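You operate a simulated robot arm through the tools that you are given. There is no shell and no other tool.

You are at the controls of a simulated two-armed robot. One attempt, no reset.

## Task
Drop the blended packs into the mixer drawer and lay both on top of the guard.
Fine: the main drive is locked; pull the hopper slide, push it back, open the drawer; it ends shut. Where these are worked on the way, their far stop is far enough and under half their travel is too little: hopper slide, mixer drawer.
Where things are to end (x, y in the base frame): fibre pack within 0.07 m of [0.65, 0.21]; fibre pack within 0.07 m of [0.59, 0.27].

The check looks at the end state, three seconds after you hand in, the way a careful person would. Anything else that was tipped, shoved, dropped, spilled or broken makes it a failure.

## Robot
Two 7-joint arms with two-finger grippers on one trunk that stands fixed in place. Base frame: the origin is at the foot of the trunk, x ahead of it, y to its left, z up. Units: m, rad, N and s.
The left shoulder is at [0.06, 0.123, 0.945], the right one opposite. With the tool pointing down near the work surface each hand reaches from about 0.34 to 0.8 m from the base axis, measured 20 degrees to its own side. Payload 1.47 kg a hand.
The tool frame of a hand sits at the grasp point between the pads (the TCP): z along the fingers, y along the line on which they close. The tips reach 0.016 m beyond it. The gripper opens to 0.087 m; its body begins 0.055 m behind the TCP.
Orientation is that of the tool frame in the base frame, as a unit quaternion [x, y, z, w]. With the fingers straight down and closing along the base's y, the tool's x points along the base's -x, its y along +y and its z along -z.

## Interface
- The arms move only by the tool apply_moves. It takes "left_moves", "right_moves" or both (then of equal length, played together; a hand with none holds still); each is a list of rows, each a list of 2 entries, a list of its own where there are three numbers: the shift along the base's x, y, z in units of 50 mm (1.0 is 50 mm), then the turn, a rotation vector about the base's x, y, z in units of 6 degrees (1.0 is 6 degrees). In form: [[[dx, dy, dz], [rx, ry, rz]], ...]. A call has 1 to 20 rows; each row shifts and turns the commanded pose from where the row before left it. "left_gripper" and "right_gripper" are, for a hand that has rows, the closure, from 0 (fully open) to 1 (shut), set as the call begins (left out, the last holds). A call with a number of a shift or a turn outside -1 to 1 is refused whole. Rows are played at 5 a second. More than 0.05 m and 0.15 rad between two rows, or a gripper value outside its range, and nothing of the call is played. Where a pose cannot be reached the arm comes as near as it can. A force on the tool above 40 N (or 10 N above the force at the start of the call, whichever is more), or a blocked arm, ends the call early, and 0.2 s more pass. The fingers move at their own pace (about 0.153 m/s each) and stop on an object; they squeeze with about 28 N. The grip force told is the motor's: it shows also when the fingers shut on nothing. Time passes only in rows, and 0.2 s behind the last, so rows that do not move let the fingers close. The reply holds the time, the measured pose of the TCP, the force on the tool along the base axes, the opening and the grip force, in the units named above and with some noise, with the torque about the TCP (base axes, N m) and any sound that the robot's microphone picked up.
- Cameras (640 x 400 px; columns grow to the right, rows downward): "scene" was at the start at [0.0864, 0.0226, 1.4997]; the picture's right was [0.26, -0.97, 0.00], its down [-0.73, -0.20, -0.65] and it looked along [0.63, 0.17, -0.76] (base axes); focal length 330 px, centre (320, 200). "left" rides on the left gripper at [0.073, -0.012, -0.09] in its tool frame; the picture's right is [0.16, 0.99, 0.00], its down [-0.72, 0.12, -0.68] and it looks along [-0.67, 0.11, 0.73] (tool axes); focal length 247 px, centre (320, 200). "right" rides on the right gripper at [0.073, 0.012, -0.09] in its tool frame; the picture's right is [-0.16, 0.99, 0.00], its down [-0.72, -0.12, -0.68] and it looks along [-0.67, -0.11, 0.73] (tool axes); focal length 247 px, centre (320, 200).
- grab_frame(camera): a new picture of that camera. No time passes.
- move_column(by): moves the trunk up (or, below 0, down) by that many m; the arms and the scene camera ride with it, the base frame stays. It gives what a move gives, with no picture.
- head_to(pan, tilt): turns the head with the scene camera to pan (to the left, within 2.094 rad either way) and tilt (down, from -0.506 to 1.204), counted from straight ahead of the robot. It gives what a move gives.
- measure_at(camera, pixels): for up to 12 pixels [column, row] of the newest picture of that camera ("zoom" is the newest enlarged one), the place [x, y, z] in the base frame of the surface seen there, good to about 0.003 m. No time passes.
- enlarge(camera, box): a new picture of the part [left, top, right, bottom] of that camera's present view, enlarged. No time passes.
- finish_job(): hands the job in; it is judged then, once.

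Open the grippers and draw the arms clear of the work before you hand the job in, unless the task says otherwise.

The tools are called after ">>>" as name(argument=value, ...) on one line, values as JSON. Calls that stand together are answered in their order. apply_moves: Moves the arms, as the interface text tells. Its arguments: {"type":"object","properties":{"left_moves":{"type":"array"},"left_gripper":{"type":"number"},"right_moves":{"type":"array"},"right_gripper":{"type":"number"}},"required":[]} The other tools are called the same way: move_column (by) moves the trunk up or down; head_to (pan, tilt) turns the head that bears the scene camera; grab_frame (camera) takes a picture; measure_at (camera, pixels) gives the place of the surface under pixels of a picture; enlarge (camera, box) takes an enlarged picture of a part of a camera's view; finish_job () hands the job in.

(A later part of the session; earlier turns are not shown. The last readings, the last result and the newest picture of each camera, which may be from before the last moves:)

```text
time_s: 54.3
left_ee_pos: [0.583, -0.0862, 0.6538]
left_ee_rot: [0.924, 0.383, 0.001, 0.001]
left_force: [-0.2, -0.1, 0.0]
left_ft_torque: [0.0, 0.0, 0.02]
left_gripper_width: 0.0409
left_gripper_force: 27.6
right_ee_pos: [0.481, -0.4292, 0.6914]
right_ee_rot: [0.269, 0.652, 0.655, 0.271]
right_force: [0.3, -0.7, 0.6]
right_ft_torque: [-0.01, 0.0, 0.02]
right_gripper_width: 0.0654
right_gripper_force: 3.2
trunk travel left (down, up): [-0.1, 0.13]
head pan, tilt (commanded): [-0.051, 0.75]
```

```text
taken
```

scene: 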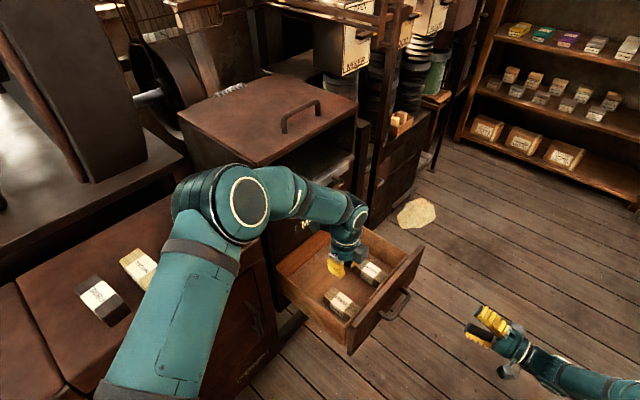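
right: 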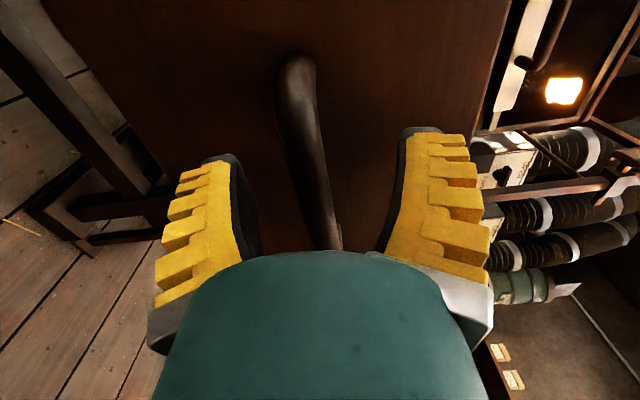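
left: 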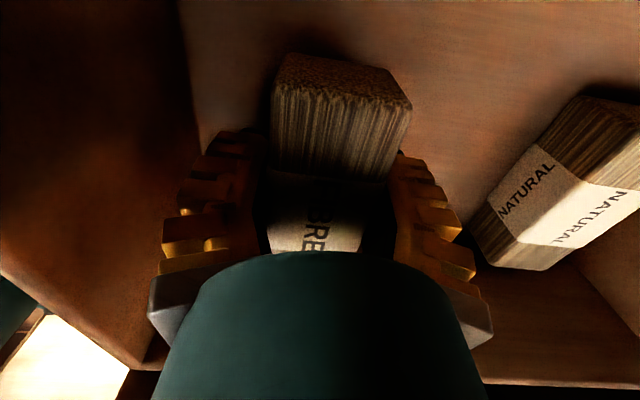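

The pack comes up with the hand (held at 40.9 mm; NATURAL has moved down relative to the view). I continue up in 10 mm rows and keep checking.

>>> apply_moves(left_moves=[[[0, 0, 0.12], [0, 0, 0]], [[0, 0, 0.16], [0, 0, 0]], [[0, 0, 0.2], [0, 0, 0]], [[0, 0, 0.2], [0, 0, 0]], [[0, 0, 0.2], [0, 0, 0]], [[0, 0, 0.2], [0, 0, 0]], [[0, 0, 0.2], [0, 0, 0]], [[0, 0, 0.16], [0, 0, 0]]])

>>> grab_frame(camera="left")

```text
time_s: 56.1
left_ee_pos: [0.5829, -0.0877, 0.7262]
left_ee_rot: [0.924, 0.383, 0.0, 0.001]
left_force: [0.2, 0.9, -1.3]
left_ft_torque: [0.02, 0.03, 0.02]
left_gripper_width: 0.0408
left_gripper_force: 28.0
right_ee_pos: [0.4826, -0.4286, 0.6924]
right_ee_rot: [0.269, 0.652, 0.655, 0.271]
right_force: [-0.5, 0.0, 0.4]
right_ft_torque: [-0.02, -0.01, 0.02]
right_gripper_width: 0.0653
right_gripper_force: 2.9
trunk travel left (down, up): [-0.1, 0.13]
head pan, tilt (commanded): [-0.051, 0.75]
```

```text
taken
```

left: 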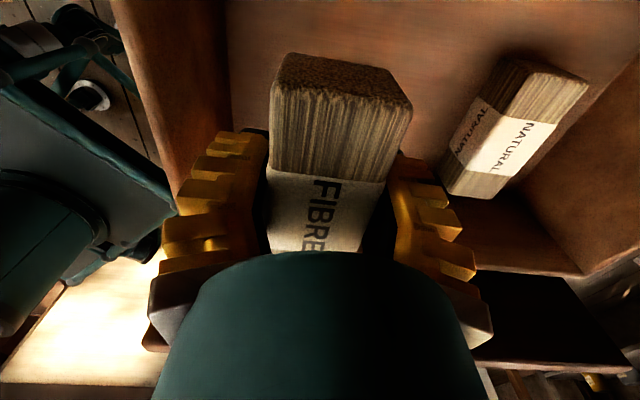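

Held securely. I continue up in 14 mm rows, drifting back ~28 mm from the mixer once above the drawer front so the wrist camera clears the slide handle.

>>> apply_moves(left_moves=[[[0, 0, 0.2], [0, 0, 0]], [[0, 0, 0.28], [0, 0, 0]], [[0, 0, 0.28], [0, 0, 0]], [[0, 0, 0.28], [0, 0, 0]], [[0, 0, 0.28], [0, 0, 0]], [[-0.08, -0.08, 0.28], [0, 0, 0]], [[-0.08, -0.08, 0.28], [0, 0, 0]], [[-0.08, -0.08, 0.28], [0, 0, 0]], [[-0.08, -0.08, 0.28], [0, 0, 0]], [[-0.08, -0.08, 0.28], [0, 0, 0]], [[0, 0, 0.28], [0, 0, 0]], [[0, 0, 0.28], [0, 0, 0]], [[0, 0, 0.28], [0, 0, 0]], [[0, 0, 0.28], [0, 0, 0]], [[0, 0, 0.28], [0, 0, 0]], [[0, 0, 0.2], [0, 0, 0]]])

>>> grab_frame(camera="left")

>>> grab_frame(camera="scene")

```text
time_s: 59.5
left_ee_pos: [0.5639, -0.107, 0.942]
left_ee_rot: [0.924, 0.383, 0.0, 0.0]
left_force: [0.4, -0.1, -0.6]
left_ft_torque: [-0.03, -0.04, -0.01]
left_gripper_width: 0.0405
left_gripper_force: 28.7
right_ee_pos: [0.4815, -0.4291, 0.692]
right_ee_rot: [0.269, 0.652, 0.655, 0.27]
right_force: [0.0, 0.2, -0.4]
right_ft_torque: [-0.01, -0.01, -0.02]
right_gripper_width: 0.0657
right_gripper_force: 2.3
trunk travel left (down, up): [-0.1, 0.13]
head pan, tilt (commanded): [-0.051, 0.75]
```

```text
taken
```

left: 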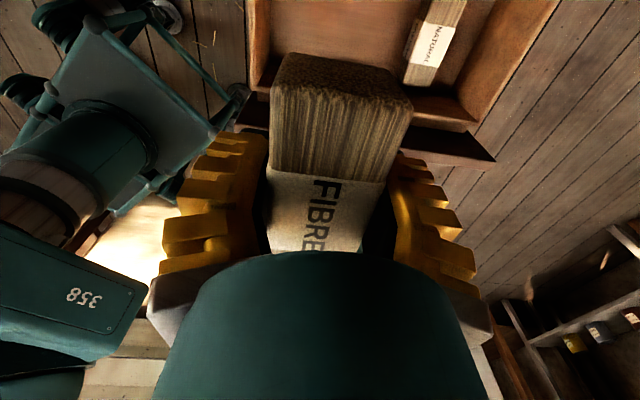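

```text
taken
```

scene: 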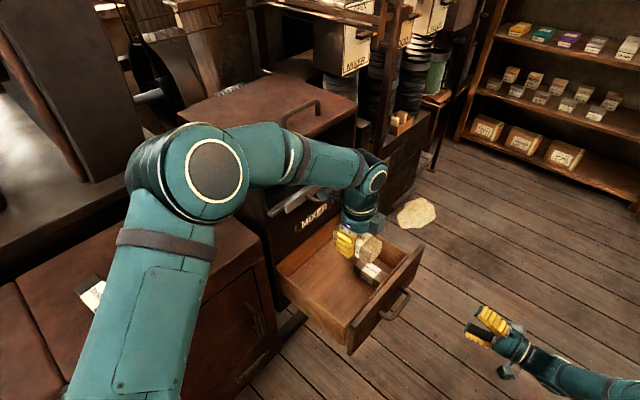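

The pack is held steadily. I raise it to z≈1.06 and then move left along the mixer front (to s≈0.29), still in front of the guard.

>>> apply_moves(left_moves=[[[0, 0, 0.2], [0, 0, 0]], [[0, 0, 0.3], [0, 0, 0]], [[0, 0, 0.3], [0, 0, 0]], [[0, 0, 0.3], [0, 0, 0]], [[0, 0, 0.3], [0, 0, 0]], [[0, 0, 0.3], [0, 0, 0]], [[-0.1, 0.1, 0.3], [0, 0, 0]], [[-0.2, 0.2, 0.3], [0, 0, 0]], [[-0.25, 0.25, 0.1], [0, 0, 0]], [[-0.25, 0.25, 0], [0, 0, 0]], [[-0.25, 0.25, 0], [0, 0, 0]], [[-0.25, 0.25, 0], [0, 0, 0]], [[-0.25, 0.25, 0], [0, 0, 0]], [[-0.25, 0.25, 0], [0, 0, 0]], [[-0.25, 0.25, 0], [0, 0, 0]], [[-0.25, 0.25, 0], [0, 0, 0]], [[-0.2, 0.2, 0], [0, 0, 0]], [[-0.1, 0.1, 0], [0, 0, 0]]])

>>> head_to(pan=0.264, tilt=0.859)

>>> grab_frame(camera="scene")

>>> grab_frame(camera="left")

```text
time_s: 63.3
left_ee_pos: [0.4323, 0.023, 1.0617]
left_ee_rot: [0.924, 0.383, 0.0, 0.0]
left_force: [0.3, -0.5, -0.2]
left_ft_torque: [0.0, -0.05, 0.01]
left_gripper_width: 0.0406
left_gripper_force: 28.2
right_ee_pos: [0.4817, -0.4293, 0.6934]
right_ee_rot: [0.27, 0.652, 0.655, 0.27]
right_force: [0.0, 0.4, 0.7]
right_ft_torque: [0.01, -0.01, -0.02]
right_gripper_width: 0.0655
right_gripper_force: 2.6
trunk travel left (down, up): [-0.1, 0.13]
head pan, tilt (commanded): [-0.051, 0.75]
```

```text
time_s: 64.1
left_ee_pos: [0.4319, 0.0229, 1.0629]
left_ee_rot: [0.924, 0.382, 0.0, 0.001]
left_force: [-0.2, 0.3, -1.1]
left_ft_torque: [-0.02, 0.03, -0.02]
left_gripper_width: 0.0409
left_gripper_force: 28.1
right_ee_pos: [0.4823, -0.4286, 0.6918]
right_ee_rot: [0.269, 0.652, 0.655, 0.269]
right_force: [-0.1, 1.3, -0.1]
right_ft_torque: [0.0, 0.01, 0.0]
right_gripper_width: 0.0651
right_gripper_force: 3.4
trunk travel left (down, up): [-0.1, 0.13]
head pan, tilt (commanded): [0.264, 0.859]
```

```text
taken
```

scene: 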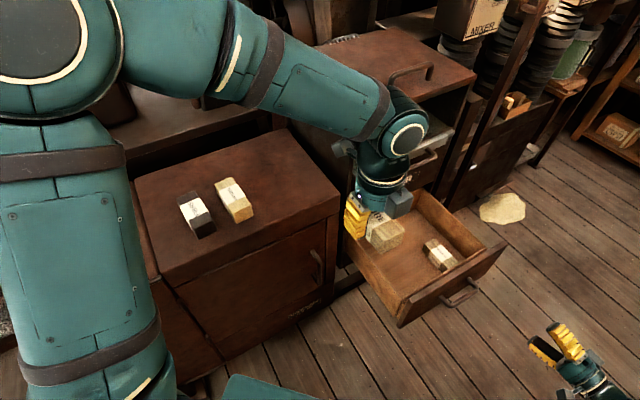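

```text
taken
```

left: 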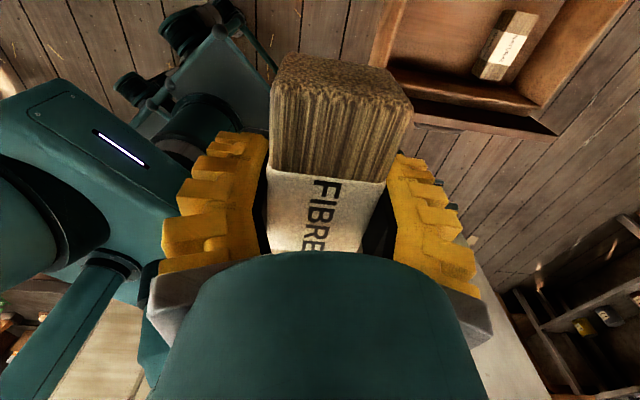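

Pack still held; TCP at s≈0.289, d≈0.322. I carry it forward along (0.71,0.71) over the guard to (0.635,0.225) at this height.

>>> apply_moves(left_moves=[[[0.12, 0.12, 0], [0, 0, 0]], [[0.24, 0.24, 0], [0, 0, 0]], [[0.26, 0.26, 0], [0, 0, 0]], [[0.26, 0.26, 0], [0, 0, 0]], [[0.26, 0.26, 0], [0, 0, 0]], [[0.26, 0.26, 0], [0, 0, 0]], [[0.26, 0.26, 0], [0, 0, 0]], [[0.26, 0.26, 0], [0, 0, 0]], [[0.26, 0.26, 0], [0, 0, 0]], [[0.26, 0.26, 0], [0, 0, 0]], [[0.26, 0.26, 0], [0, 0, 0]], [[0.26, 0.26, 0], [0, 0, 0]], [[0.26, 0.26, 0], [0, 0, 0]], [[0.26, 0.26, 0], [0, 0, 0]], [[0.26, 0.26, 0], [0, 0, 0]], [[0.22, 0.22, 0], [0, 0, 0]], [[0.1, 0.1, 0], [0, 0, 0]]])

>>> grab_frame(camera="scene")

>>> grab_frame(camera="left")

```text
time_s: 67.7
left_ee_pos: [0.636, 0.2261, 1.0619]
left_ee_rot: [0.924, 0.383, -0.001, -0.001]
left_force: [0.0, 0.2, -2.0]
left_ft_torque: [0.01, -0.03, 0.01]
left_gripper_width: 0.0407
left_gripper_force: 28.3
right_ee_pos: [0.4815, -0.429, 0.6927]
right_ee_rot: [0.269, 0.652, 0.655, 0.27]
right_force: [0.2, -0.2, 0.2]
right_ft_torque: [-0.01, 0.01, 0.0]
right_gripper_width: 0.0652
right_gripper_force: 3.0
trunk travel left (down, up): [-0.1, 0.13]
head pan, tilt (commanded): [0.264, 0.859]
```

```text
taken
```

scene: 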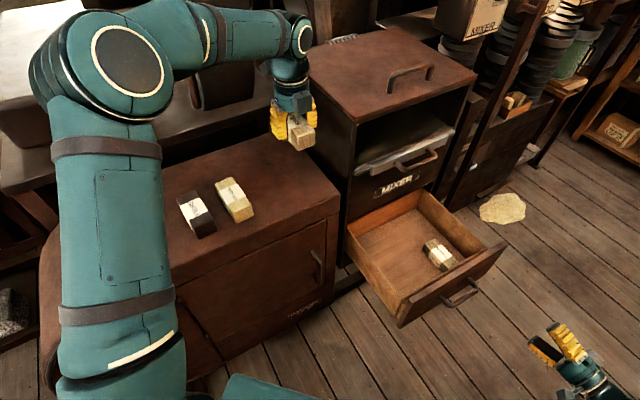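

```text
taken
```

left: 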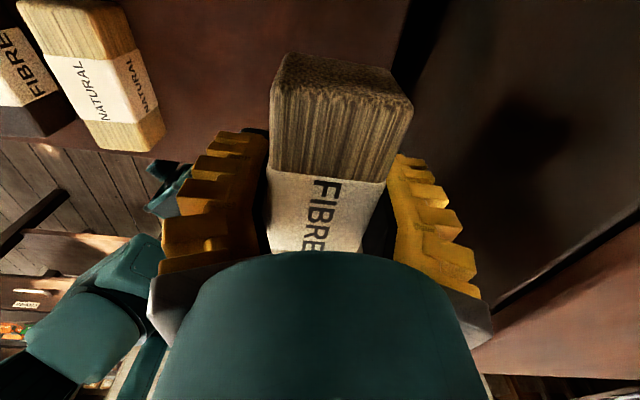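

The pack is above the guard near its right end, clear of the mixer wall. I lower it to just above the surface (TCP z≈0.948; touch-down expected at ≈0.940).

>>> apply_moves(left_moves=[[[0, 0, -0.15], [0, 0, 0]], [[0, 0, -0.25], [0, 0, 0]], [[0, 0, -0.25], [0, 0, 0]], [[0, 0, -0.25], [0, 0, 0]], [[0, 0, -0.25], [0, 0, 0]], [[0, 0, -0.25], [0, 0, 0]], [[0, 0, -0.25], [0, 0, 0]], [[0, 0, -0.25], [0, 0, 0]], [[0, 0, -0.2], [0, 0, 0]], [[0, 0, -0.16], [0, 0, 0]]])

>>> enlarge(camera="scene", box=[220, 80, 360, 220])

```text
time_s: 69.9
left_ee_pos: [0.6353, 0.2257, 0.9497]
left_ee_rot: [0.923, 0.384, 0.0, 0.0]
left_force: [0.6, -0.3, -0.9]
left_ft_torque: [-0.02, -0.01, 0.01]
left_gripper_width: 0.0406
left_gripper_force: 28.1
right_ee_pos: [0.4822, -0.4294, 0.6917]
right_ee_rot: [0.269, 0.652, 0.655, 0.27]
right_force: [0.3, 0.1, 0.1]
right_ft_torque: [0.01, -0.04, -0.01]
right_gripper_width: 0.0656
right_gripper_force: 3.3
trunk travel left (down, up): [-0.1, 0.13]
head pan, tilt (commanded): [0.264, 0.859]
```

```text
2.86 times, centred on (290, 150) of scene
```

zoom: 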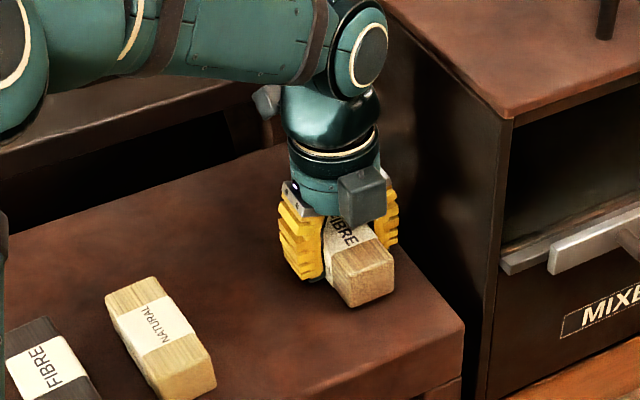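

The pack hovers a few mm above the guard. I lower in 2 mm rows until the force shows contact.

>>> apply_moves(left_moves=[[[0, 0, -0.06], [0, 0, 0]], [[0, 0, -0.06], [0, 0, 0]], [[0, 0, -0.04], [0, 0, 0]]])

```text
time_s: 70.7
left_ee_pos: [0.6359, 0.2267, 0.9409]
left_ee_rot: [0.924, 0.383, 0.0, 0.0]
left_force: [0.0, 0.2, -0.6]
left_ft_torque: [0.02, 0.01, 0.01]
left_gripper_width: 0.0409
left_gripper_force: 28.2
right_ee_pos: [0.4807, -0.4292, 0.6931]
right_ee_rot: [0.269, 0.652, 0.655, 0.27]
right_force: [-0.8, 0.3, 0.6]
right_ft_torque: [-0.02, -0.02, -0.02]
right_gripper_width: 0.0654
right_gripper_force: 2.7
trunk travel left (down, up): [-0.1, 0.13]
head pan, tilt (commanded): [0.264, 0.859]
```

>>> enlarge(camera="scene", box=[280, 110, 340, 170])

>>> apply_moves(left_moves=[[[0, 0, -0.03], [0, 0, 0]], [[0, 0, -0.03], [0, 0, 0]]])

```text
6.67 times, centred on (310, 140) of scene
```

zoom: 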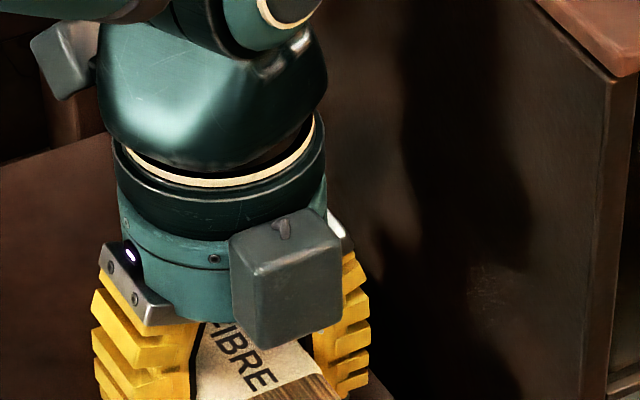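

```text
time_s: 71.3
left_ee_pos: [0.6355, 0.2249, 0.941]
left_ee_rot: [0.923, 0.384, 0.002, 0.001]
left_force: [0.4, 1.4, 15.8]
left_ft_torque: [-0.14, 0.5, -0.01]
left_gripper_width: 0.041
left_gripper_force: 28.0
right_ee_pos: [0.4806, -0.4295, 0.693]
right_ee_rot: [0.269, 0.652, 0.656, 0.27]
right_force: [0.7, -0.4, -0.6]
right_ft_torque: [0.03, -0.02, -0.02]
right_gripper_width: 0.0651
right_gripper_force: 3.6
trunk travel left (down, up): [-0.1, 0.13]
head pan, tilt (commanded): [0.264, 0.859]
```

Contact with the guard (15.8 N up). I relieve 2 mm, then open the fingers to ~65 mm to release the pack.

>>> apply_moves(left_moves=[[[0, 0, 0.04], [0, 0, 0]]])

>>> apply_moves(left_moves=[[[0, 0, 0], [0, 0, 0]], [[0, 0, 0], [0, 0, 0]], [[0, 0, 0], [0, 0, 0]]], left_gripper=0.25)

>>> grab_frame(camera="left")

```text
time_s: 71.7
left_ee_pos: [0.6356, 0.226, 0.9407]
left_ee_rot: [0.924, 0.382, 0.001, 0.0]
left_force: [3.7, 1.0, 6.4]
left_ft_torque: [0.35, -0.36, -0.09]
left_gripper_width: 0.0409
left_gripper_force: 28.0
right_ee_pos: [0.482, -0.429, 0.6919]
right_ee_rot: [0.269, 0.652, 0.655, 0.27]
right_force: [0.3, -0.3, 0.1]
right_ft_torque: [0.0, 0.02, -0.01]
right_gripper_width: 0.0656
right_gripper_force: 3.1
trunk travel left (down, up): [-0.1, 0.13]
head pan, tilt (commanded): [0.264, 0.859]
```

```text
time_s: 72.5
left_ee_pos: [0.6354, 0.2259, 0.9404]
left_ee_rot: [0.924, 0.383, 0.0, 0.0]
left_force: [-0.4, 0.5, 0.7]
left_ft_torque: [0.04, 0.01, 0.02]
left_gripper_width: 0.0691
left_gripper_force: 2.5
right_ee_pos: [0.4815, -0.43, 0.6933]
right_ee_rot: [0.269, 0.653, 0.655, 0.269]
right_force: [-0.6, 0.6, -0.6]
right_ft_torque: [0.01, 0.02, -0.01]
right_gripper_width: 0.0655
right_gripper_force: 3.4
trunk travel left (down, up): [-0.1, 0.13]
head pan, tilt (commanded): [0.264, 0.859]
```

```text
taken
```

left: 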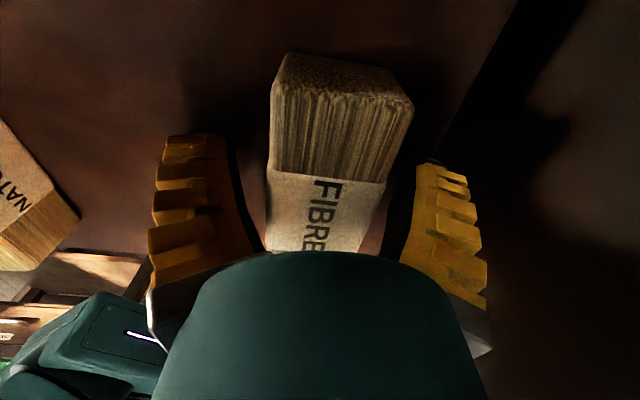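

Released, pack stands flat. I raise the hand straight up 0.13 m and check the pack from the scene camera.

>>> apply_moves(left_moves=[[[0, 0, 0.2], [0, 0, 0]], [[0, 0, 0.5], [0, 0, 0]], [[0, 0, 0.6], [0, 0, 0]], [[0, 0, 0.6], [0, 0, 0]], [[0, 0, 0.7], [0, 0, 0]]])

>>> enlarge(camera="scene", box=[150, 100, 360, 280])

>>> grab_frame(camera="left")

```text
time_s: 73.7
left_ee_pos: [0.6362, 0.227, 1.0724]
left_ee_rot: [0.923, 0.384, 0.0, 0.0]
left_force: [0.4, -0.3, 0.3]
left_ft_torque: [0.01, 0.02, -0.02]
left_gripper_width: 0.0693
left_gripper_force: 2.8
right_ee_pos: [0.4813, -0.4297, 0.6917]
right_ee_rot: [0.269, 0.653, 0.654, 0.27]
right_force: [0.7, 0.0, 0.9]
right_ft_torque: [0.03, 0.01, 0.02]
right_gripper_width: 0.0653
right_gripper_force: 3.2
trunk travel left (down, up): [-0.1, 0.13]
head pan, tilt (commanded): [0.264, 0.859]
```

```text
2.22 times, centred on (255, 190) of scene
```

zoom: 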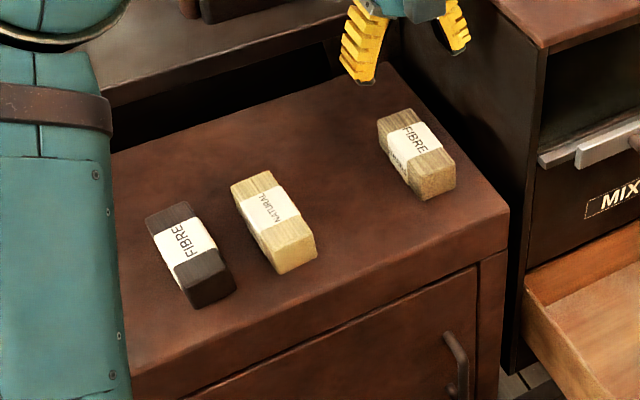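

```text
taken
```

left: 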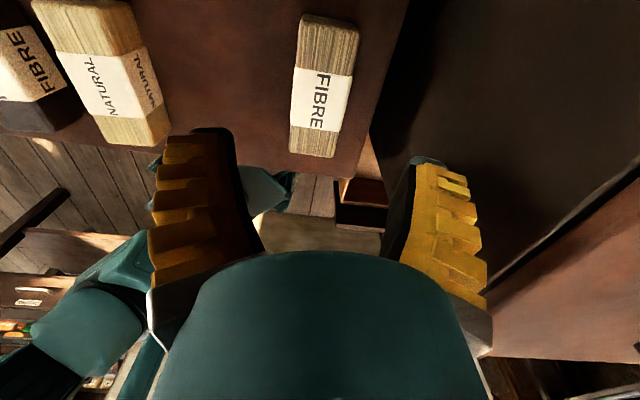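

The first pack lies flat on the guard at zoom (415,155). I measure it and its neighbours to plan the second spot.

>>> measure_at(camera="zoom", pixels=[[408, 132], [380, 122], [410, 110], [420, 175], [455, 165], [268, 205], [270, 172], [232, 187], [312, 237], [280, 255], [500, 205], [340, 190]])

```text
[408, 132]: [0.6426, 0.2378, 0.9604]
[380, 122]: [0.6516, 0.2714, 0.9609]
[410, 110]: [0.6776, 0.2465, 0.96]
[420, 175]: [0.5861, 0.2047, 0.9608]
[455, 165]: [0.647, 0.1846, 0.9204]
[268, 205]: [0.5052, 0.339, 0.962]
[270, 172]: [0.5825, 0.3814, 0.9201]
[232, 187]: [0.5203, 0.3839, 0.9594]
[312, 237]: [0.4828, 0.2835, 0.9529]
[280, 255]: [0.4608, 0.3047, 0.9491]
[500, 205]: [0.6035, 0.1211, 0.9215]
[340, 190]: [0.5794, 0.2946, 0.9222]
```

First pack is centred at about (0.632,0.225), within 0.025 m of its target, and neighbours are untouched. Now I bring the left hand back out in front of the guard and across to above the NATURAL pack.

>>> apply_moves(left_moves=[[[-0.58, -0.58, 0], [0, 0, 0]], [[-0.58, -0.58, 0], [0, 0, 0]], [[-0.58, -0.58, 0], [0, 0, 0]], [[-0.58, -0.58, 0], [0, 0, 0]], [[-0.58, -0.58, 0], [0, 0, 0]], [[-0.58, -0.58, 0], [0, 0, 0]], [[-0.58, -0.58, 0], [0, 0, 0]], [[0.58, -0.58, 0], [0, 0, 0]], [[0.58, -0.58, 0], [0, 0, 0]], [[0.58, -0.58, 0], [0, 0, 0]], [[0.58, -0.58, 0], [0, 0, 0]], [[0.58, -0.58, 0], [0, 0, 0]], [[0.58, -0.58, 0], [0, 0, 0]], [[0.58, -0.58, 0], [0, 0, 0]], [[0.58, -0.58, 0], [0, 0, 0]]], left_gripper=0.2)

>>> head_to(pan=0.0, tilt=0.8)

>>> grab_frame(camera="scene")

>>> grab_frame(camera="left")

```text
time_s: 76.9
left_ee_pos: [0.6378, -0.1879, 1.0675]
left_ee_rot: [0.924, 0.382, -0.001, -0.001]
left_force: [0.2, -0.1, 0.7]
left_ft_torque: [0.01, -0.03, 0.02]
left_gripper_width: 0.0732
left_gripper_force: 2.6
left hand out of reach, approached as far as the arm can: row 15
right_ee_pos: [0.4808, -0.4278, 0.6919]
right_ee_rot: [0.269, 0.652, 0.655, 0.271]
right_force: [-0.3, -0.5, 1.0]
right_ft_torque: [0.01, 0.03, -0.01]
right_gripper_width: 0.0654
right_gripper_force: 2.6
trunk travel left (down, up): [-0.1, 0.13]
head pan, tilt (commanded): [0.264, 0.859]
```

```text
time_s: 77.7
left_ee_pos: [0.6384, -0.1896, 1.0678]
left_ee_rot: [0.923, 0.384, 0.0, 0.0]
left_force: [-0.7, -0.1, 1.0]
left_ft_torque: [-0.01, -0.02, 0.04]
left_gripper_width: 0.0732
left_gripper_force: 2.8
right_ee_pos: [0.4815, -0.4295, 0.6918]
right_ee_rot: [0.269, 0.653, 0.655, 0.27]
right_force: [0.5, 0.1, 1.3]
right_ft_torque: [-0.02, -0.02, 0.01]
right_gripper_width: 0.0653
right_gripper_force: 3.3
trunk travel left (down, up): [-0.1, 0.13]
head pan, tilt (commanded): [0.0, 0.799]
```

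```text
taken
```

scene: 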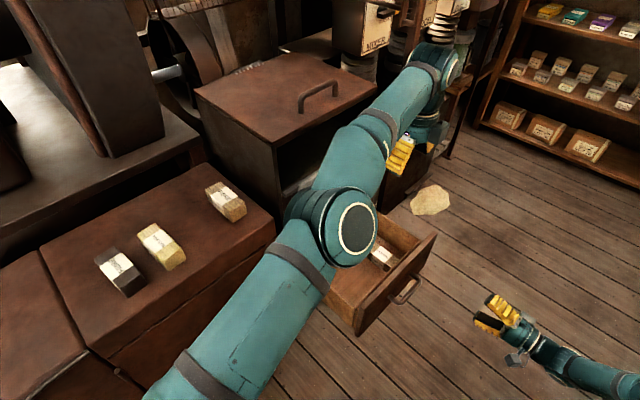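

```text
taken
```

left: 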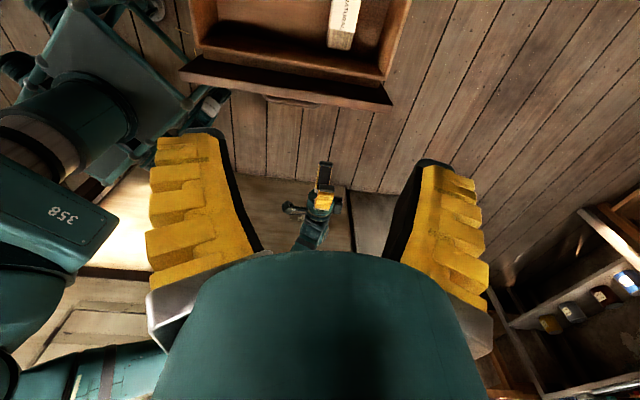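

At this height (0.638,−0.189) is the arm's limit; lower down the reach is longer, since the wrist comes nearer to shoulder level. I lower 0.13 m in front of the mixer and see where the hand comes to.

>>> apply_moves(left_moves=[[[0, 0, -0.5], [0, 0, 0]], [[0, 0, -0.7], [0, 0, 0]], [[0, 0, -0.7], [0, 0, 0]], [[0, 0, -0.7], [0, 0, 0]]])

>>> grab_frame(camera="left")

>>> grab_frame(camera="scene")

```text
time_s: 78.7
left_ee_pos: [0.6522, -0.1962, 0.9382]
left_ee_rot: [0.924, 0.382, 0.0, 0.0]
left_force: [0.1, -0.5, 0.1]
left_ft_torque: [-0.04, 0.0, 0.03]
left_gripper_width: 0.0729
left_gripper_force: 2.4
left hand out of reach, approached as far as the arm can: row 2, 3, 4
right_ee_pos: [0.4824, -0.4289, 0.6911]
right_ee_rot: [0.27, 0.652, 0.655, 0.269]
right_force: [0.3, 0.3, 0.8]
right_ft_torque: [-0.02, -0.03, -0.01]
right_gripper_width: 0.0653
right_gripper_force: 3.5
trunk travel left (down, up): [-0.1, 0.13]
head pan, tilt (commanded): [0.0, 0.799]
```

```text
taken
```

left: 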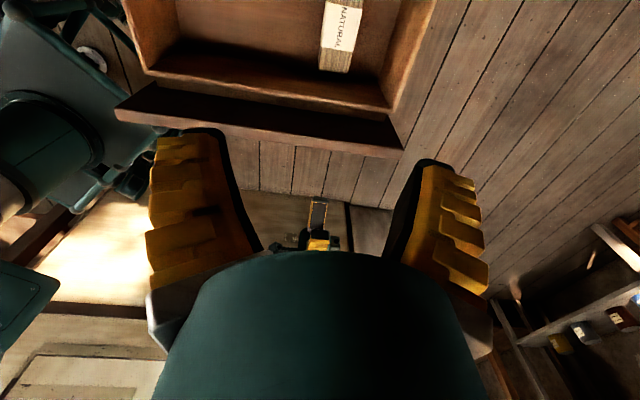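

```text
taken
```

scene: 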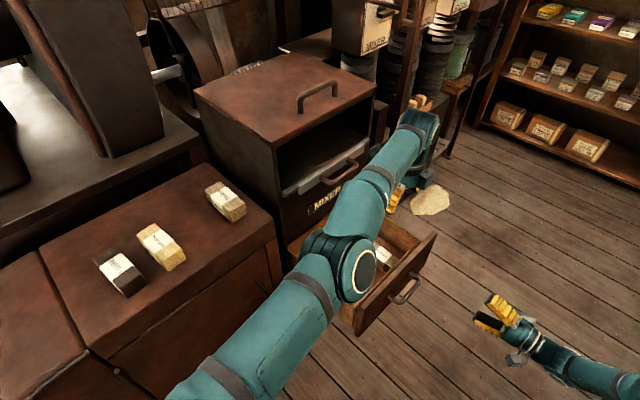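

Out of reach again: for the cross-body side the left arm tops out near here, so it can't get the NATURAL pack at (0.684,−0.191). Plan: the right hand re-sets that pack within the drawer to where the FIBRE pack lay, and the left hand then fetches it. First I bring the left hand up and back to the left, out of the way.

>>> apply_moves(left_moves=[[[-0.3, 0.3, 0.4], [0, 0, 0]], [[-0.4, 0.4, 0.6], [0, 0, 0]], [[-0.5, 0.5, 0.6], [0, 0, 0]], [[-0.5, 0.5, 0.6], [0, 0, 0]], [[-0.58, 0.58, 0.4], [0, 0, 0]], [[-0.58, 0.58, 0.4], [0, 0, 0]], [[-0.58, 0.58, 0], [0, 0, 0]], [[-0.58, 0.58, 0], [0, 0, 0]], [[-0.58, 0.58, 0], [0, 0, 0]], [[-0.2, 0.8, 0], [0, 0, 0]], [[0, 0.8, 0], [0, 0, 0]], [[0, 0.8, 0], [0, 0, 0]], [[0, 0.6, 0], [0, 0, 0]]])

>>> grab_frame(camera="scene")

```text
time_s: 81.5
left_ee_pos: [0.6931, 0.042, 1.1753]
left_ee_rot: [0.924, 0.383, -0.002, -0.001]
left_force: [-0.4, -0.9, 0.5]
left_ft_torque: [0.0, -0.01, 0.02]
left_gripper_width: 0.0732
left_gripper_force: 2.3
left hand out of reach, approached as far as the arm can: row 1, 2, 3, 4, 5, 6, 7, 8, 9, 10, 11, 12, 13
right_ee_pos: [0.4823, -0.4286, 0.6921]
right_ee_rot: [0.269, 0.653, 0.655, 0.27]
right_force: [-0.5, -0.1, 0.3]
right_ft_torque: [0.01, 0.0, -0.02]
right_gripper_width: 0.0654
right_gripper_force: 3.0
trunk travel left (down, up): [-0.1, 0.13]
head pan, tilt (commanded): [0.0, 0.799]
```

```text
taken
```

scene: 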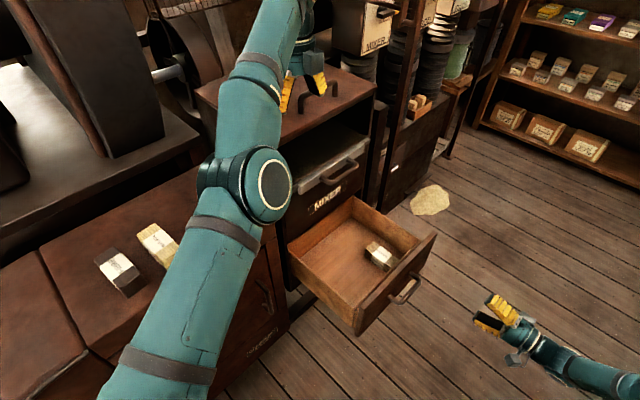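

The arm is stuck fully stretched (near-singular): instead of coming back it swung along its reach limit and the left hand now hovers over the mixer's front roof edge, tips ~47 mm above it, no contact. I raise the commanded pose by 0.1 m first for safety and let it settle, then check.

>>> apply_moves(left_moves=[[[0, 0, 1], [0, 0, 0]], [[0, 0, 1], [0, 0, 0]], [[0, 0, 0], [0, 0, 0]], [[0, 0, 0], [0, 0, 0]]])

>>> grab_frame(camera="scene")

```text
time_s: 82.5
left_ee_pos: [0.6673, 0.044, 1.2351]
left_ee_rot: [0.924, 0.383, 0.0, 0.001]
left_force: [-0.6, -0.1, 1.4]
left_ft_torque: [0.03, -0.04, 0.05]
left_gripper_width: 0.0732
left_gripper_force: 2.7
left hand out of reach, approached as far as the arm can: row 1, 2
right_ee_pos: [0.4816, -0.4293, 0.693]
right_ee_rot: [0.268, 0.653, 0.655, 0.271]
right_force: [0.9, -0.1, 0.2]
right_ft_torque: [-0.01, 0.03, -0.02]
right_gripper_width: 0.0655
right_gripper_force: 3.1
trunk travel left (down, up): [-0.1, 0.13]
head pan, tilt (commanded): [0.0, 0.799]
```

```text
taken
```

scene: 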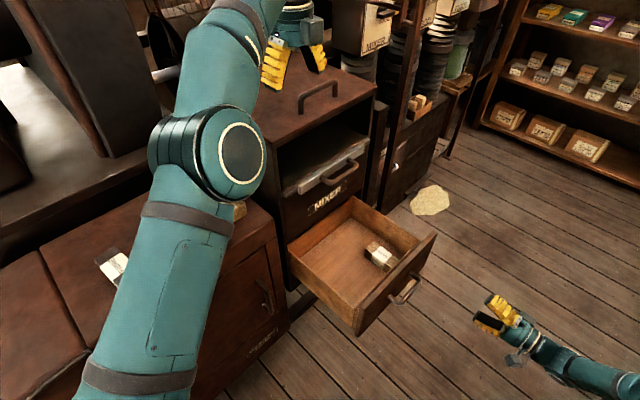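

The hand rose to z≈1.235, well clear. The stretched elbow needs to flex, so I command motion straight toward the shoulder (inward and slightly down), which moves the hand off the roof edge toward the robot.

>>> apply_moves(left_moves=[[[-0.54, 0.07, -0.22], [0, 0, 0]], [[-0.54, 0.07, -0.22], [0, 0, 0]], [[-0.54, 0.07, -0.22], [0, 0, 0]]])

```text
time_s: 83.3
left_ee_pos: [0.5871, 0.0547, 1.2019]
left_ee_rot: [0.924, 0.383, 0.0, 0.001]
left_force: [-0.3, -0.6, 0.3]
left_ft_torque: [-0.02, -0.01, 0.0]
left_gripper_width: 0.0731
left_gripper_force: 2.8
right_ee_pos: [0.4814, -0.4293, 0.692]
right_ee_rot: [0.269, 0.652, 0.655, 0.27]
right_force: [0.1, -0.3, 0.8]
right_ft_torque: [0.04, 0.03, 0.0]
right_gripper_width: 0.0655
right_gripper_force: 3.5
trunk travel left (down, up): [-0.1, 0.13]
head pan, tilt (commanded): [0.0, 0.799]
```

The arm follows again with no reach warning. I take the left hand on to about (0.42,0.20,1.17), in front of and above the guard, as a parking spot.

>>> apply_moves(left_moves=[[[-0.55, 0.48, -0.1], [0, 0, 0]], [[-0.55, 0.48, -0.1], [0, 0, 0]], [[-0.55, 0.48, -0.1], [0, 0, 0]], [[-0.55, 0.48, -0.1], [0, 0, 0]], [[-0.55, 0.48, -0.1], [0, 0, 0]], [[-0.55, 0.48, -0.1], [0, 0, 0]]])

>>> grab_frame(camera="scene")

```text
time_s: 84.7
left_ee_pos: [0.4213, 0.201, 1.1719]
left_ee_rot: [0.924, 0.383, 0.001, 0.001]
left_force: [0.5, 0.6, 0.2]
left_ft_torque: [-0.02, 0.0, -0.03]
left_gripper_width: 0.073
left_gripper_force: 2.5
right_ee_pos: [0.4816, -0.4297, 0.692]
right_ee_rot: [0.269, 0.652, 0.656, 0.27]
right_force: [-0.8, 0.2, 0.5]
right_ft_torque: [-0.02, 0.01, 0.0]
right_gripper_width: 0.0653
right_gripper_force: 3.5
trunk travel left (down, up): [-0.1, 0.13]
head pan, tilt (commanded): [0.0, 0.799]
```

```text
taken
```

scene: 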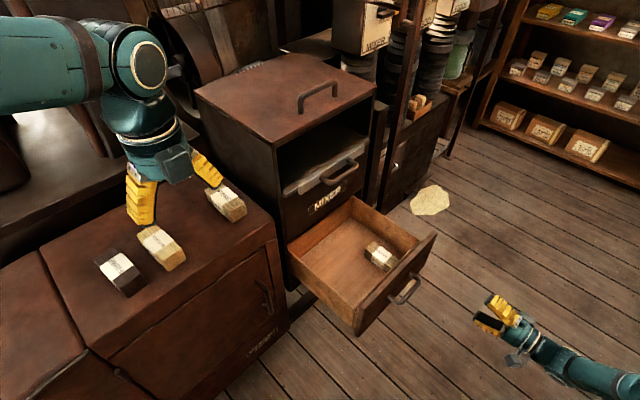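

All is as it was, left hand parked. Now the right hand: I pitch it back to fingers-down while raising to z≈0.94, in the free space to the right.

>>> apply_moves(right_moves=[[[0, 0, 0.45], [-0.9642, 0.9642, 0]], [[0, 0, 0.45], [-0.9642, 0.9642, 0]], [[0, 0, 0.45], [-0.9642, 0.9642, 0]], [[0, 0, 0.45], [-0.9642, 0.9642, 0]], [[0, 0, 0.45], [-0.9642, 0.9642, 0]], [[0, 0, 0.45], [-0.9642, 0.9642, 0]], [[0, 0, 0.45], [-0.9642, 0.9642, 0]], [[0, 0, 0.45], [-0.9642, 0.9642, 0]], [[0, 0, 0.45], [-0.9642, 0.9642, 0]], [[0, 0, 0.45], [-0.9642, 0.9642, 0]], [[0, 0, 0.45], [-0.9642, 0.9642, 0]]], right_gripper=0.2)

```text
time_s: 87.1
left_ee_pos: [0.4232, 0.2012, 1.1707]
left_ee_rot: [0.924, 0.383, 0.0, -0.001]
left_force: [0.3, 0.3, -1.0]
left_ft_torque: [-0.05, 0.0, -0.01]
left_gripper_width: 0.0731
left_gripper_force: 2.7
right_ee_pos: [0.4808, -0.4289, 0.9377]
right_ee_rot: [0.383, 0.924, 0.0, -0.002]
right_force: [0.4, 0.5, 0.3]
right_ft_torque: [0.03, -0.02, 0.01]
right_gripper_width: 0.0732
right_gripper_force: 2.4
trunk travel left (down, up): [-0.1, 0.13]
head pan, tilt (commanded): [0.0, 0.799]
```

Fingers point down. Now the −90° yaw so the right fingers close across the pack's width with the wrist camera on the mixer side.

>>> apply_moves(right_moves=[[[0, 0, 0], [0, 0, -1]], [[0, 0, 0], [0, 0, -1]], [[0, 0, 0], [0, 0, -1]], [[0, 0, 0], [0, 0, -1]], [[0, 0, 0], [0, 0, -1]], [[0, 0, 0], [0, 0, -1]], [[0, 0, 0], [0, 0, -1]], [[0, 0, 0], [0, 0, -1]], [[0, 0, 0], [0, 0, -1]], [[0, 0, 0], [0, 0, -1]], [[0, 0, 0], [0, 0, -1]], [[0, 0, 0], [0, 0, -1]], [[0, 0, 0], [0, 0, -1]], [[0, 0, 0], [0, 0, -1]], [[0, 0, 0], [0, 0, -1]]])

>>> grab_frame(camera="right")

>>> grab_frame(camera="scene")

```text
time_s: 90.3
left_ee_pos: [0.4213, 0.2008, 1.1706]
left_ee_rot: [0.924, 0.383, 0.0, 0.0]
left_force: [0.0, 0.0, -0.3]
left_ft_torque: [0.0, 0.03, -0.01]
left_gripper_width: 0.0729
left_gripper_force: 2.3
right_ee_pos: [0.4824, -0.4276, 0.9388]
right_ee_rot: [0.924, 0.382, 0.002, 0.0]
right_force: [-0.6, 0.5, 0.3]
right_ft_torque: [0.02, -0.01, 0.04]
right_gripper_width: 0.0733
right_gripper_force: 2.6
trunk travel left (down, up): [-0.1, 0.13]
head pan, tilt (commanded): [0.0, 0.799]
```

```text
taken
```

right: 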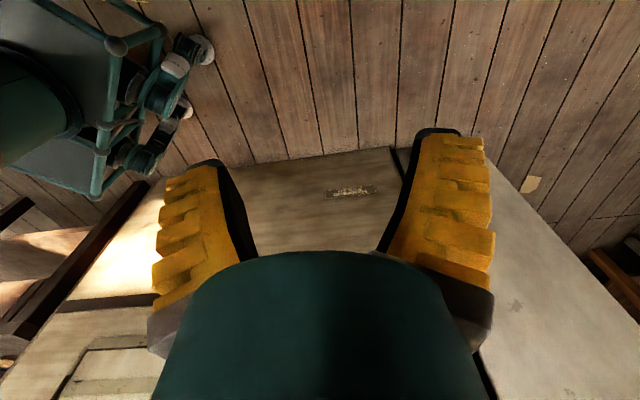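

```text
taken
```

scene: 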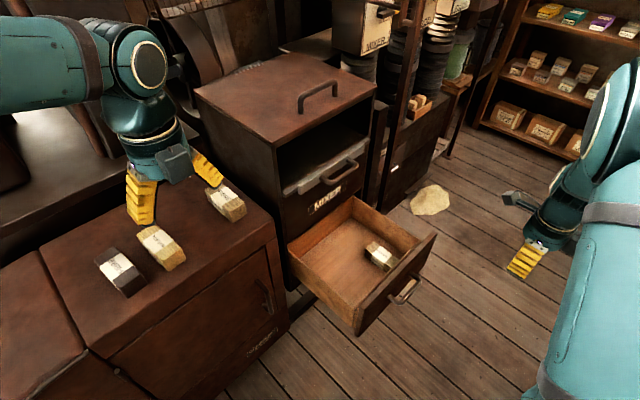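

The right hand is in the same orientation the left had. By my estimate of the arms' reach, the NATURAL pack at z≈0.64 is near the limit unless the trunk is lower, so I lower the trunk 0.1 m; both hands are in free air (left above/in front of guard, right over open floor).

>>> move_column(by=-0.1)

>>> grab_frame(camera="scene")

```text
time_s: 91.6
left_ee_pos: [0.422, 0.2008, 1.0728]
left_ee_rot: [0.924, 0.383, 0.0, 0.0]
left_force: [-0.2, -0.3, 0.4]
left_ft_torque: [0.0, -0.02, -0.02]
left_gripper_width: 0.0731
left_gripper_force: 2.1
right_ee_pos: [0.4813, -0.4276, 0.8396]
right_ee_rot: [0.924, 0.383, 0.002, 0.001]
right_force: [-0.1, 0.4, 0.0]
right_ft_torque: [-0.03, 0.02, 0.03]
right_gripper_width: 0.0729
right_gripper_force: 2.2
trunk travel left (down, up): [0.0, 0.23]
head pan, tilt (commanded): [0.0, 0.799]
```

```text
taken
```

scene: 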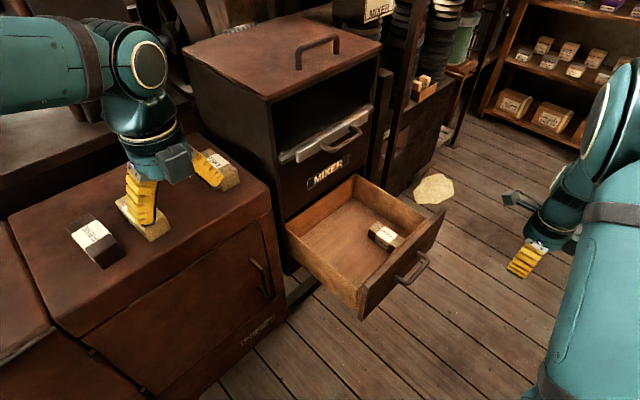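

Everything rode down as expected. I bring the right hand over the NATURAL pack (to about (0.674,−0.200), z≈0.88), above the drawer front.

>>> apply_moves(right_moves=[[[0, 0, 0.8], [0, 0, 0]], [[0.55, 0.65, 0], [0, 0, 0]], [[0.55, 0.65, 0], [0, 0, 0]], [[0.55, 0.65, 0], [0, 0, 0]], [[0.55, 0.65, 0], [0, 0, 0]], [[0.55, 0.65, 0], [0, 0, 0]], [[0.55, 0.65, 0], [0, 0, 0]], [[0.55, 0.65, 0], [0, 0, 0]]])

>>> grab_frame(camera="right")

>>> grab_frame(camera="scene")

```text
time_s: 93.4
left_ee_pos: [0.4213, 0.2011, 1.0711]
left_ee_rot: [0.924, 0.383, -0.001, 0.001]
left_force: [-0.2, 0.7, 0.0]
left_ft_torque: [-0.01, 0.02, 0.0]
left_gripper_width: 0.0733
left_gripper_force: 2.5
right_ee_pos: [0.675, -0.197, 0.8766]
right_ee_rot: [0.924, 0.382, 0.001, 0.0]
right_force: [-0.4, 0.5, -0.3]
right_ft_torque: [-0.03, 0.0, -0.01]
right_gripper_width: 0.0729
right_gripper_force: 2.3
trunk travel left (down, up): [0.0, 0.23]
head pan, tilt (commanded): [0.0, 0.799]
```

```text
taken
```

right: 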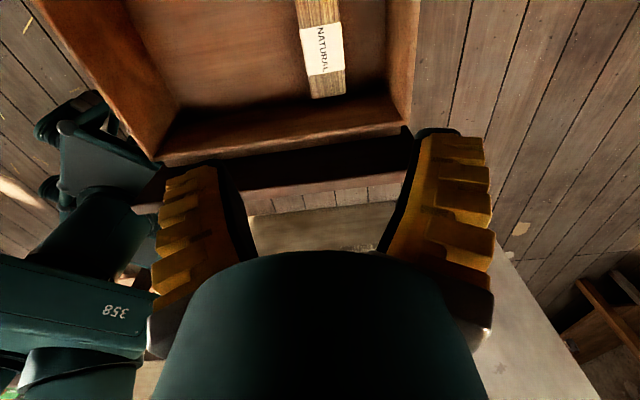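

```text
taken
```

scene: 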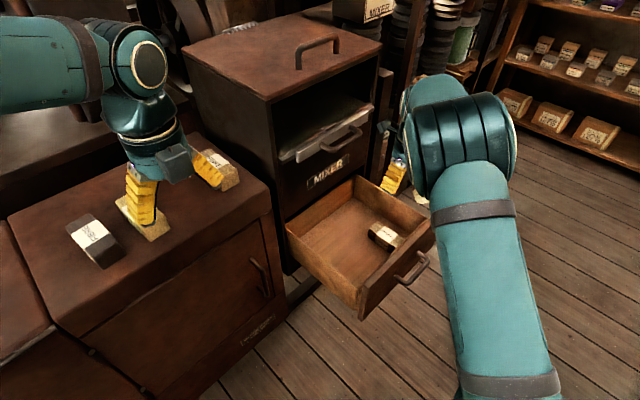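

The pack shows at right view (322,50), centred well. I measure it from here.

>>> measure_at(camera="right", pixels=[[322, 45], [325, 65], [312, 94], [343, 92], [297, 5], [336, 3], [303, 50], [342, 50], [320, 110], [300, 150], [390, 60], [405, 60]])

```text
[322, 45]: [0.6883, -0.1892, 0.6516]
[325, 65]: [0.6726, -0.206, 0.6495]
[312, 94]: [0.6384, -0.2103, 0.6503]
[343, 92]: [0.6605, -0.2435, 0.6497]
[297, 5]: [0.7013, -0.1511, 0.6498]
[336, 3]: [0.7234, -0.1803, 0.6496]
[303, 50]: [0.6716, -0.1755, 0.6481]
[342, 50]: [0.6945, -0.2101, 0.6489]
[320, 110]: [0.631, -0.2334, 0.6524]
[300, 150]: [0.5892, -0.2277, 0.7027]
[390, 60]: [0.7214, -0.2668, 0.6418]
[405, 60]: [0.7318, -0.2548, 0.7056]
```

Pack centre is s≈0.620, d≈0.347 → (0.684,−0.193). I shift over it and lower step by step to z≈0.70, watching for reach warnings.

>>> apply_moves(right_moves=[[[0.16, 0.08, -0.5], [0, 0, 0]], [[0, 0, -0.6], [0, 0, 0]], [[0, 0, -0.6], [0, 0, 0]], [[0, 0, -0.6], [0, 0, 0]], [[0, 0, -0.6], [0, 0, 0]], [[0, 0, -0.6], [0, 0, 0]]])

>>> grab_frame(camera="right")

```text
time_s: 94.8
left_ee_pos: [0.4232, 0.2003, 1.0719]
left_ee_rot: [0.924, 0.383, 0.0, -0.001]
left_force: [-0.1, 0.7, 0.3]
left_ft_torque: [0.0, 0.0, -0.02]
left_gripper_width: 0.073
left_gripper_force: 2.5
right_ee_pos: [0.681, -0.1966, 0.7031]
right_ee_rot: [0.924, 0.383, 0.002, 0.001]
right_force: [0.6, 0.4, 0.0]
right_ft_torque: [0.02, 0.0, -0.02]
right_gripper_width: 0.073
right_gripper_force: 2.2
trunk travel left (down, up): [0.0, 0.23]
head pan, tilt (commanded): [0.0, 0.799]
```

```text
taken
```

right: 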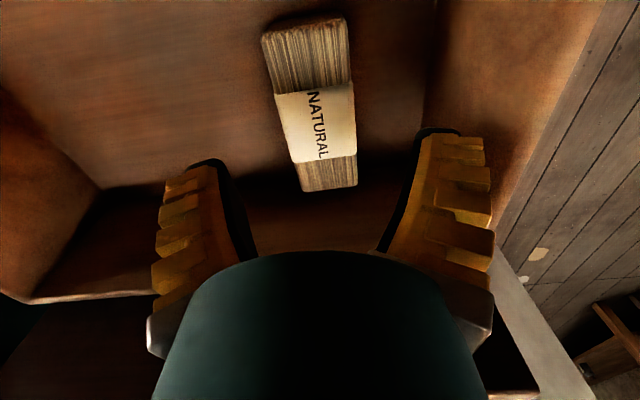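

No reach warning and no contact; the pack lies centred between the fingers' line. I shift 5 mm toward the back and lower to z≈0.638 in small rows.

>>> apply_moves(right_moves=[[[0.07, 0.07, -0.2], [0, 0, 0]], [[0, 0, -0.4], [0, 0, 0]], [[0, 0, -0.4], [0, 0, 0]], [[0, 0, -0.3], [0, 0, 0]]])

>>> grab_frame(camera="right")

```text
time_s: 95.8
left_ee_pos: [0.4238, 0.2005, 1.0711]
left_ee_rot: [0.924, 0.383, 0.0, 0.0]
left_force: [-0.1, 0.6, -0.4]
left_ft_torque: [-0.02, -0.02, -0.03]
left_gripper_width: 0.073
left_gripper_force: 2.4
right_ee_pos: [0.6868, -0.1909, 0.6384]
right_ee_rot: [0.924, 0.382, 0.002, 0.0]
right_force: [0.1, 0.4, -0.4]
right_ft_torque: [0.01, 0.05, 0.01]
right_gripper_width: 0.073
right_gripper_force: 2.0
trunk travel left (down, up): [0.0, 0.23]
head pan, tilt (commanded): [0.0, 0.799]
```

```text
taken
```

right: 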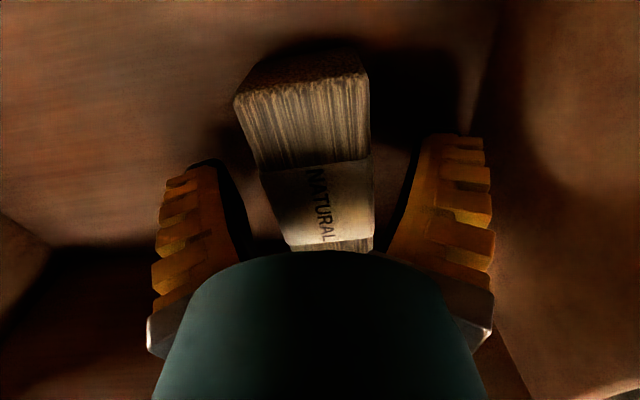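

The pack is between the right fingers with no reach trouble. I lower 5 mm more and close.

>>> apply_moves(right_moves=[[[0, 0, -0.12], [0, 0, 0]]])

>>> apply_moves(right_moves=[[[0, 0, 0], [0, 0, 0]], [[0, 0, 0], [0, 0, 0]], [[0, 0, 0], [0, 0, 0]], [[0, 0, 0], [0, 0, 0]], [[0, 0, 0], [0, 0, 0]]], right_gripper=1.0)

>>> grab_frame(camera="right")

```text
time_s: 96.2
left_ee_pos: [0.4218, 0.2019, 1.072]
left_ee_rot: [0.924, 0.383, 0.001, 0.0]
left_force: [-0.5, -0.2, -0.3]
left_ft_torque: [-0.01, 0.03, -0.01]
left_gripper_width: 0.0734
left_gripper_force: 2.5
right_ee_pos: [0.6864, -0.1924, 0.6323]
right_ee_rot: [0.924, 0.383, 0.002, 0.0]
right_force: [-0.6, -0.6, 0.6]
right_ft_torque: [-0.02, 0.01, -0.06]
right_gripper_width: 0.0731
right_gripper_force: 2.7
trunk travel left (down, up): [0.0, 0.23]
head pan, tilt (commanded): [0.0, 0.799]
```

```text
time_s: 97.4
left_ee_pos: [0.4215, 0.2007, 1.0722]
left_ee_rot: [0.924, 0.383, -0.001, 0.001]
left_force: [-1.3, -0.6, 0.0]
left_ft_torque: [0.01, 0.03, -0.01]
left_gripper_width: 0.0732
left_gripper_force: 2.5
right_ee_pos: [0.6861, -0.1908, 0.6326]
right_ee_rot: [0.924, 0.383, 0.002, 0.0]
right_force: [-0.6, 0.5, 0.5]
right_ft_torque: [0.08, 0.02, 0.02]
right_gripper_width: 0.0409
right_gripper_force: 27.8
trunk travel left (down, up): [0.0, 0.23]
head pan, tilt (commanded): [0.0, 0.799]
```

```text
taken
```

right: 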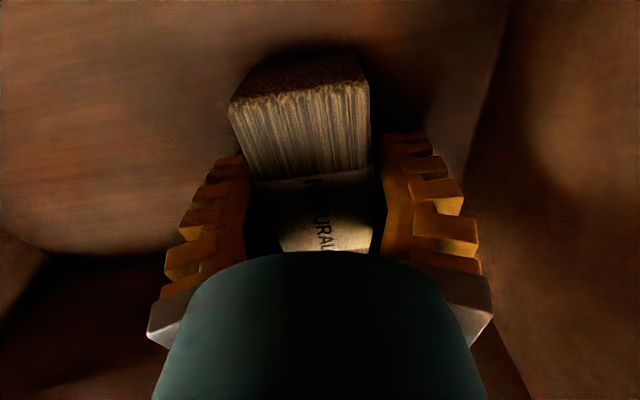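

Held at 40.9 mm. I lift it 30 mm slowly and then move left 0.135 m within the drawer.

>>> apply_moves(right_moves=[[[0, 0, 0.04], [0, 0, 0]], [[0, 0, 0.08], [0, 0, 0]], [[0, 0, 0.1], [0, 0, 0]], [[0, 0, 0.12], [0, 0, 0]], [[0, 0, 0.14], [0, 0, 0]], [[0, 0, 0.12], [0, 0, 0]]])

>>> grab_frame(camera="right")

```text
time_s: 98.8
left_ee_pos: [0.4227, 0.2007, 1.0719]
left_ee_rot: [0.924, 0.383, -0.001, 0.0]
left_force: [0.1, -0.3, 0.6]
left_ft_torque: [0.01, 0.01, 0.03]
left_gripper_width: 0.0732
left_gripper_force: 2.0
right_ee_pos: [0.6869, -0.1923, 0.6627]
right_ee_rot: [0.924, 0.383, 0.002, 0.001]
right_force: [-0.1, -0.2, -1.1]
right_ft_torque: [0.0, -0.02, -0.01]
right_gripper_width: 0.0409
right_gripper_force: 27.9
trunk travel left (down, up): [0.0, 0.23]
head pan, tilt (commanded): [0.0, 0.799]
```

```text
taken
```

right: 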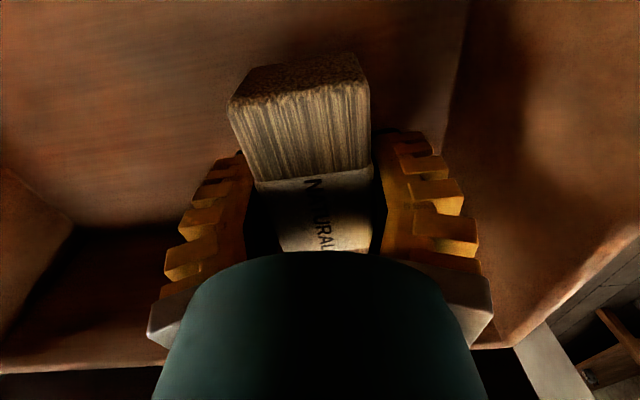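

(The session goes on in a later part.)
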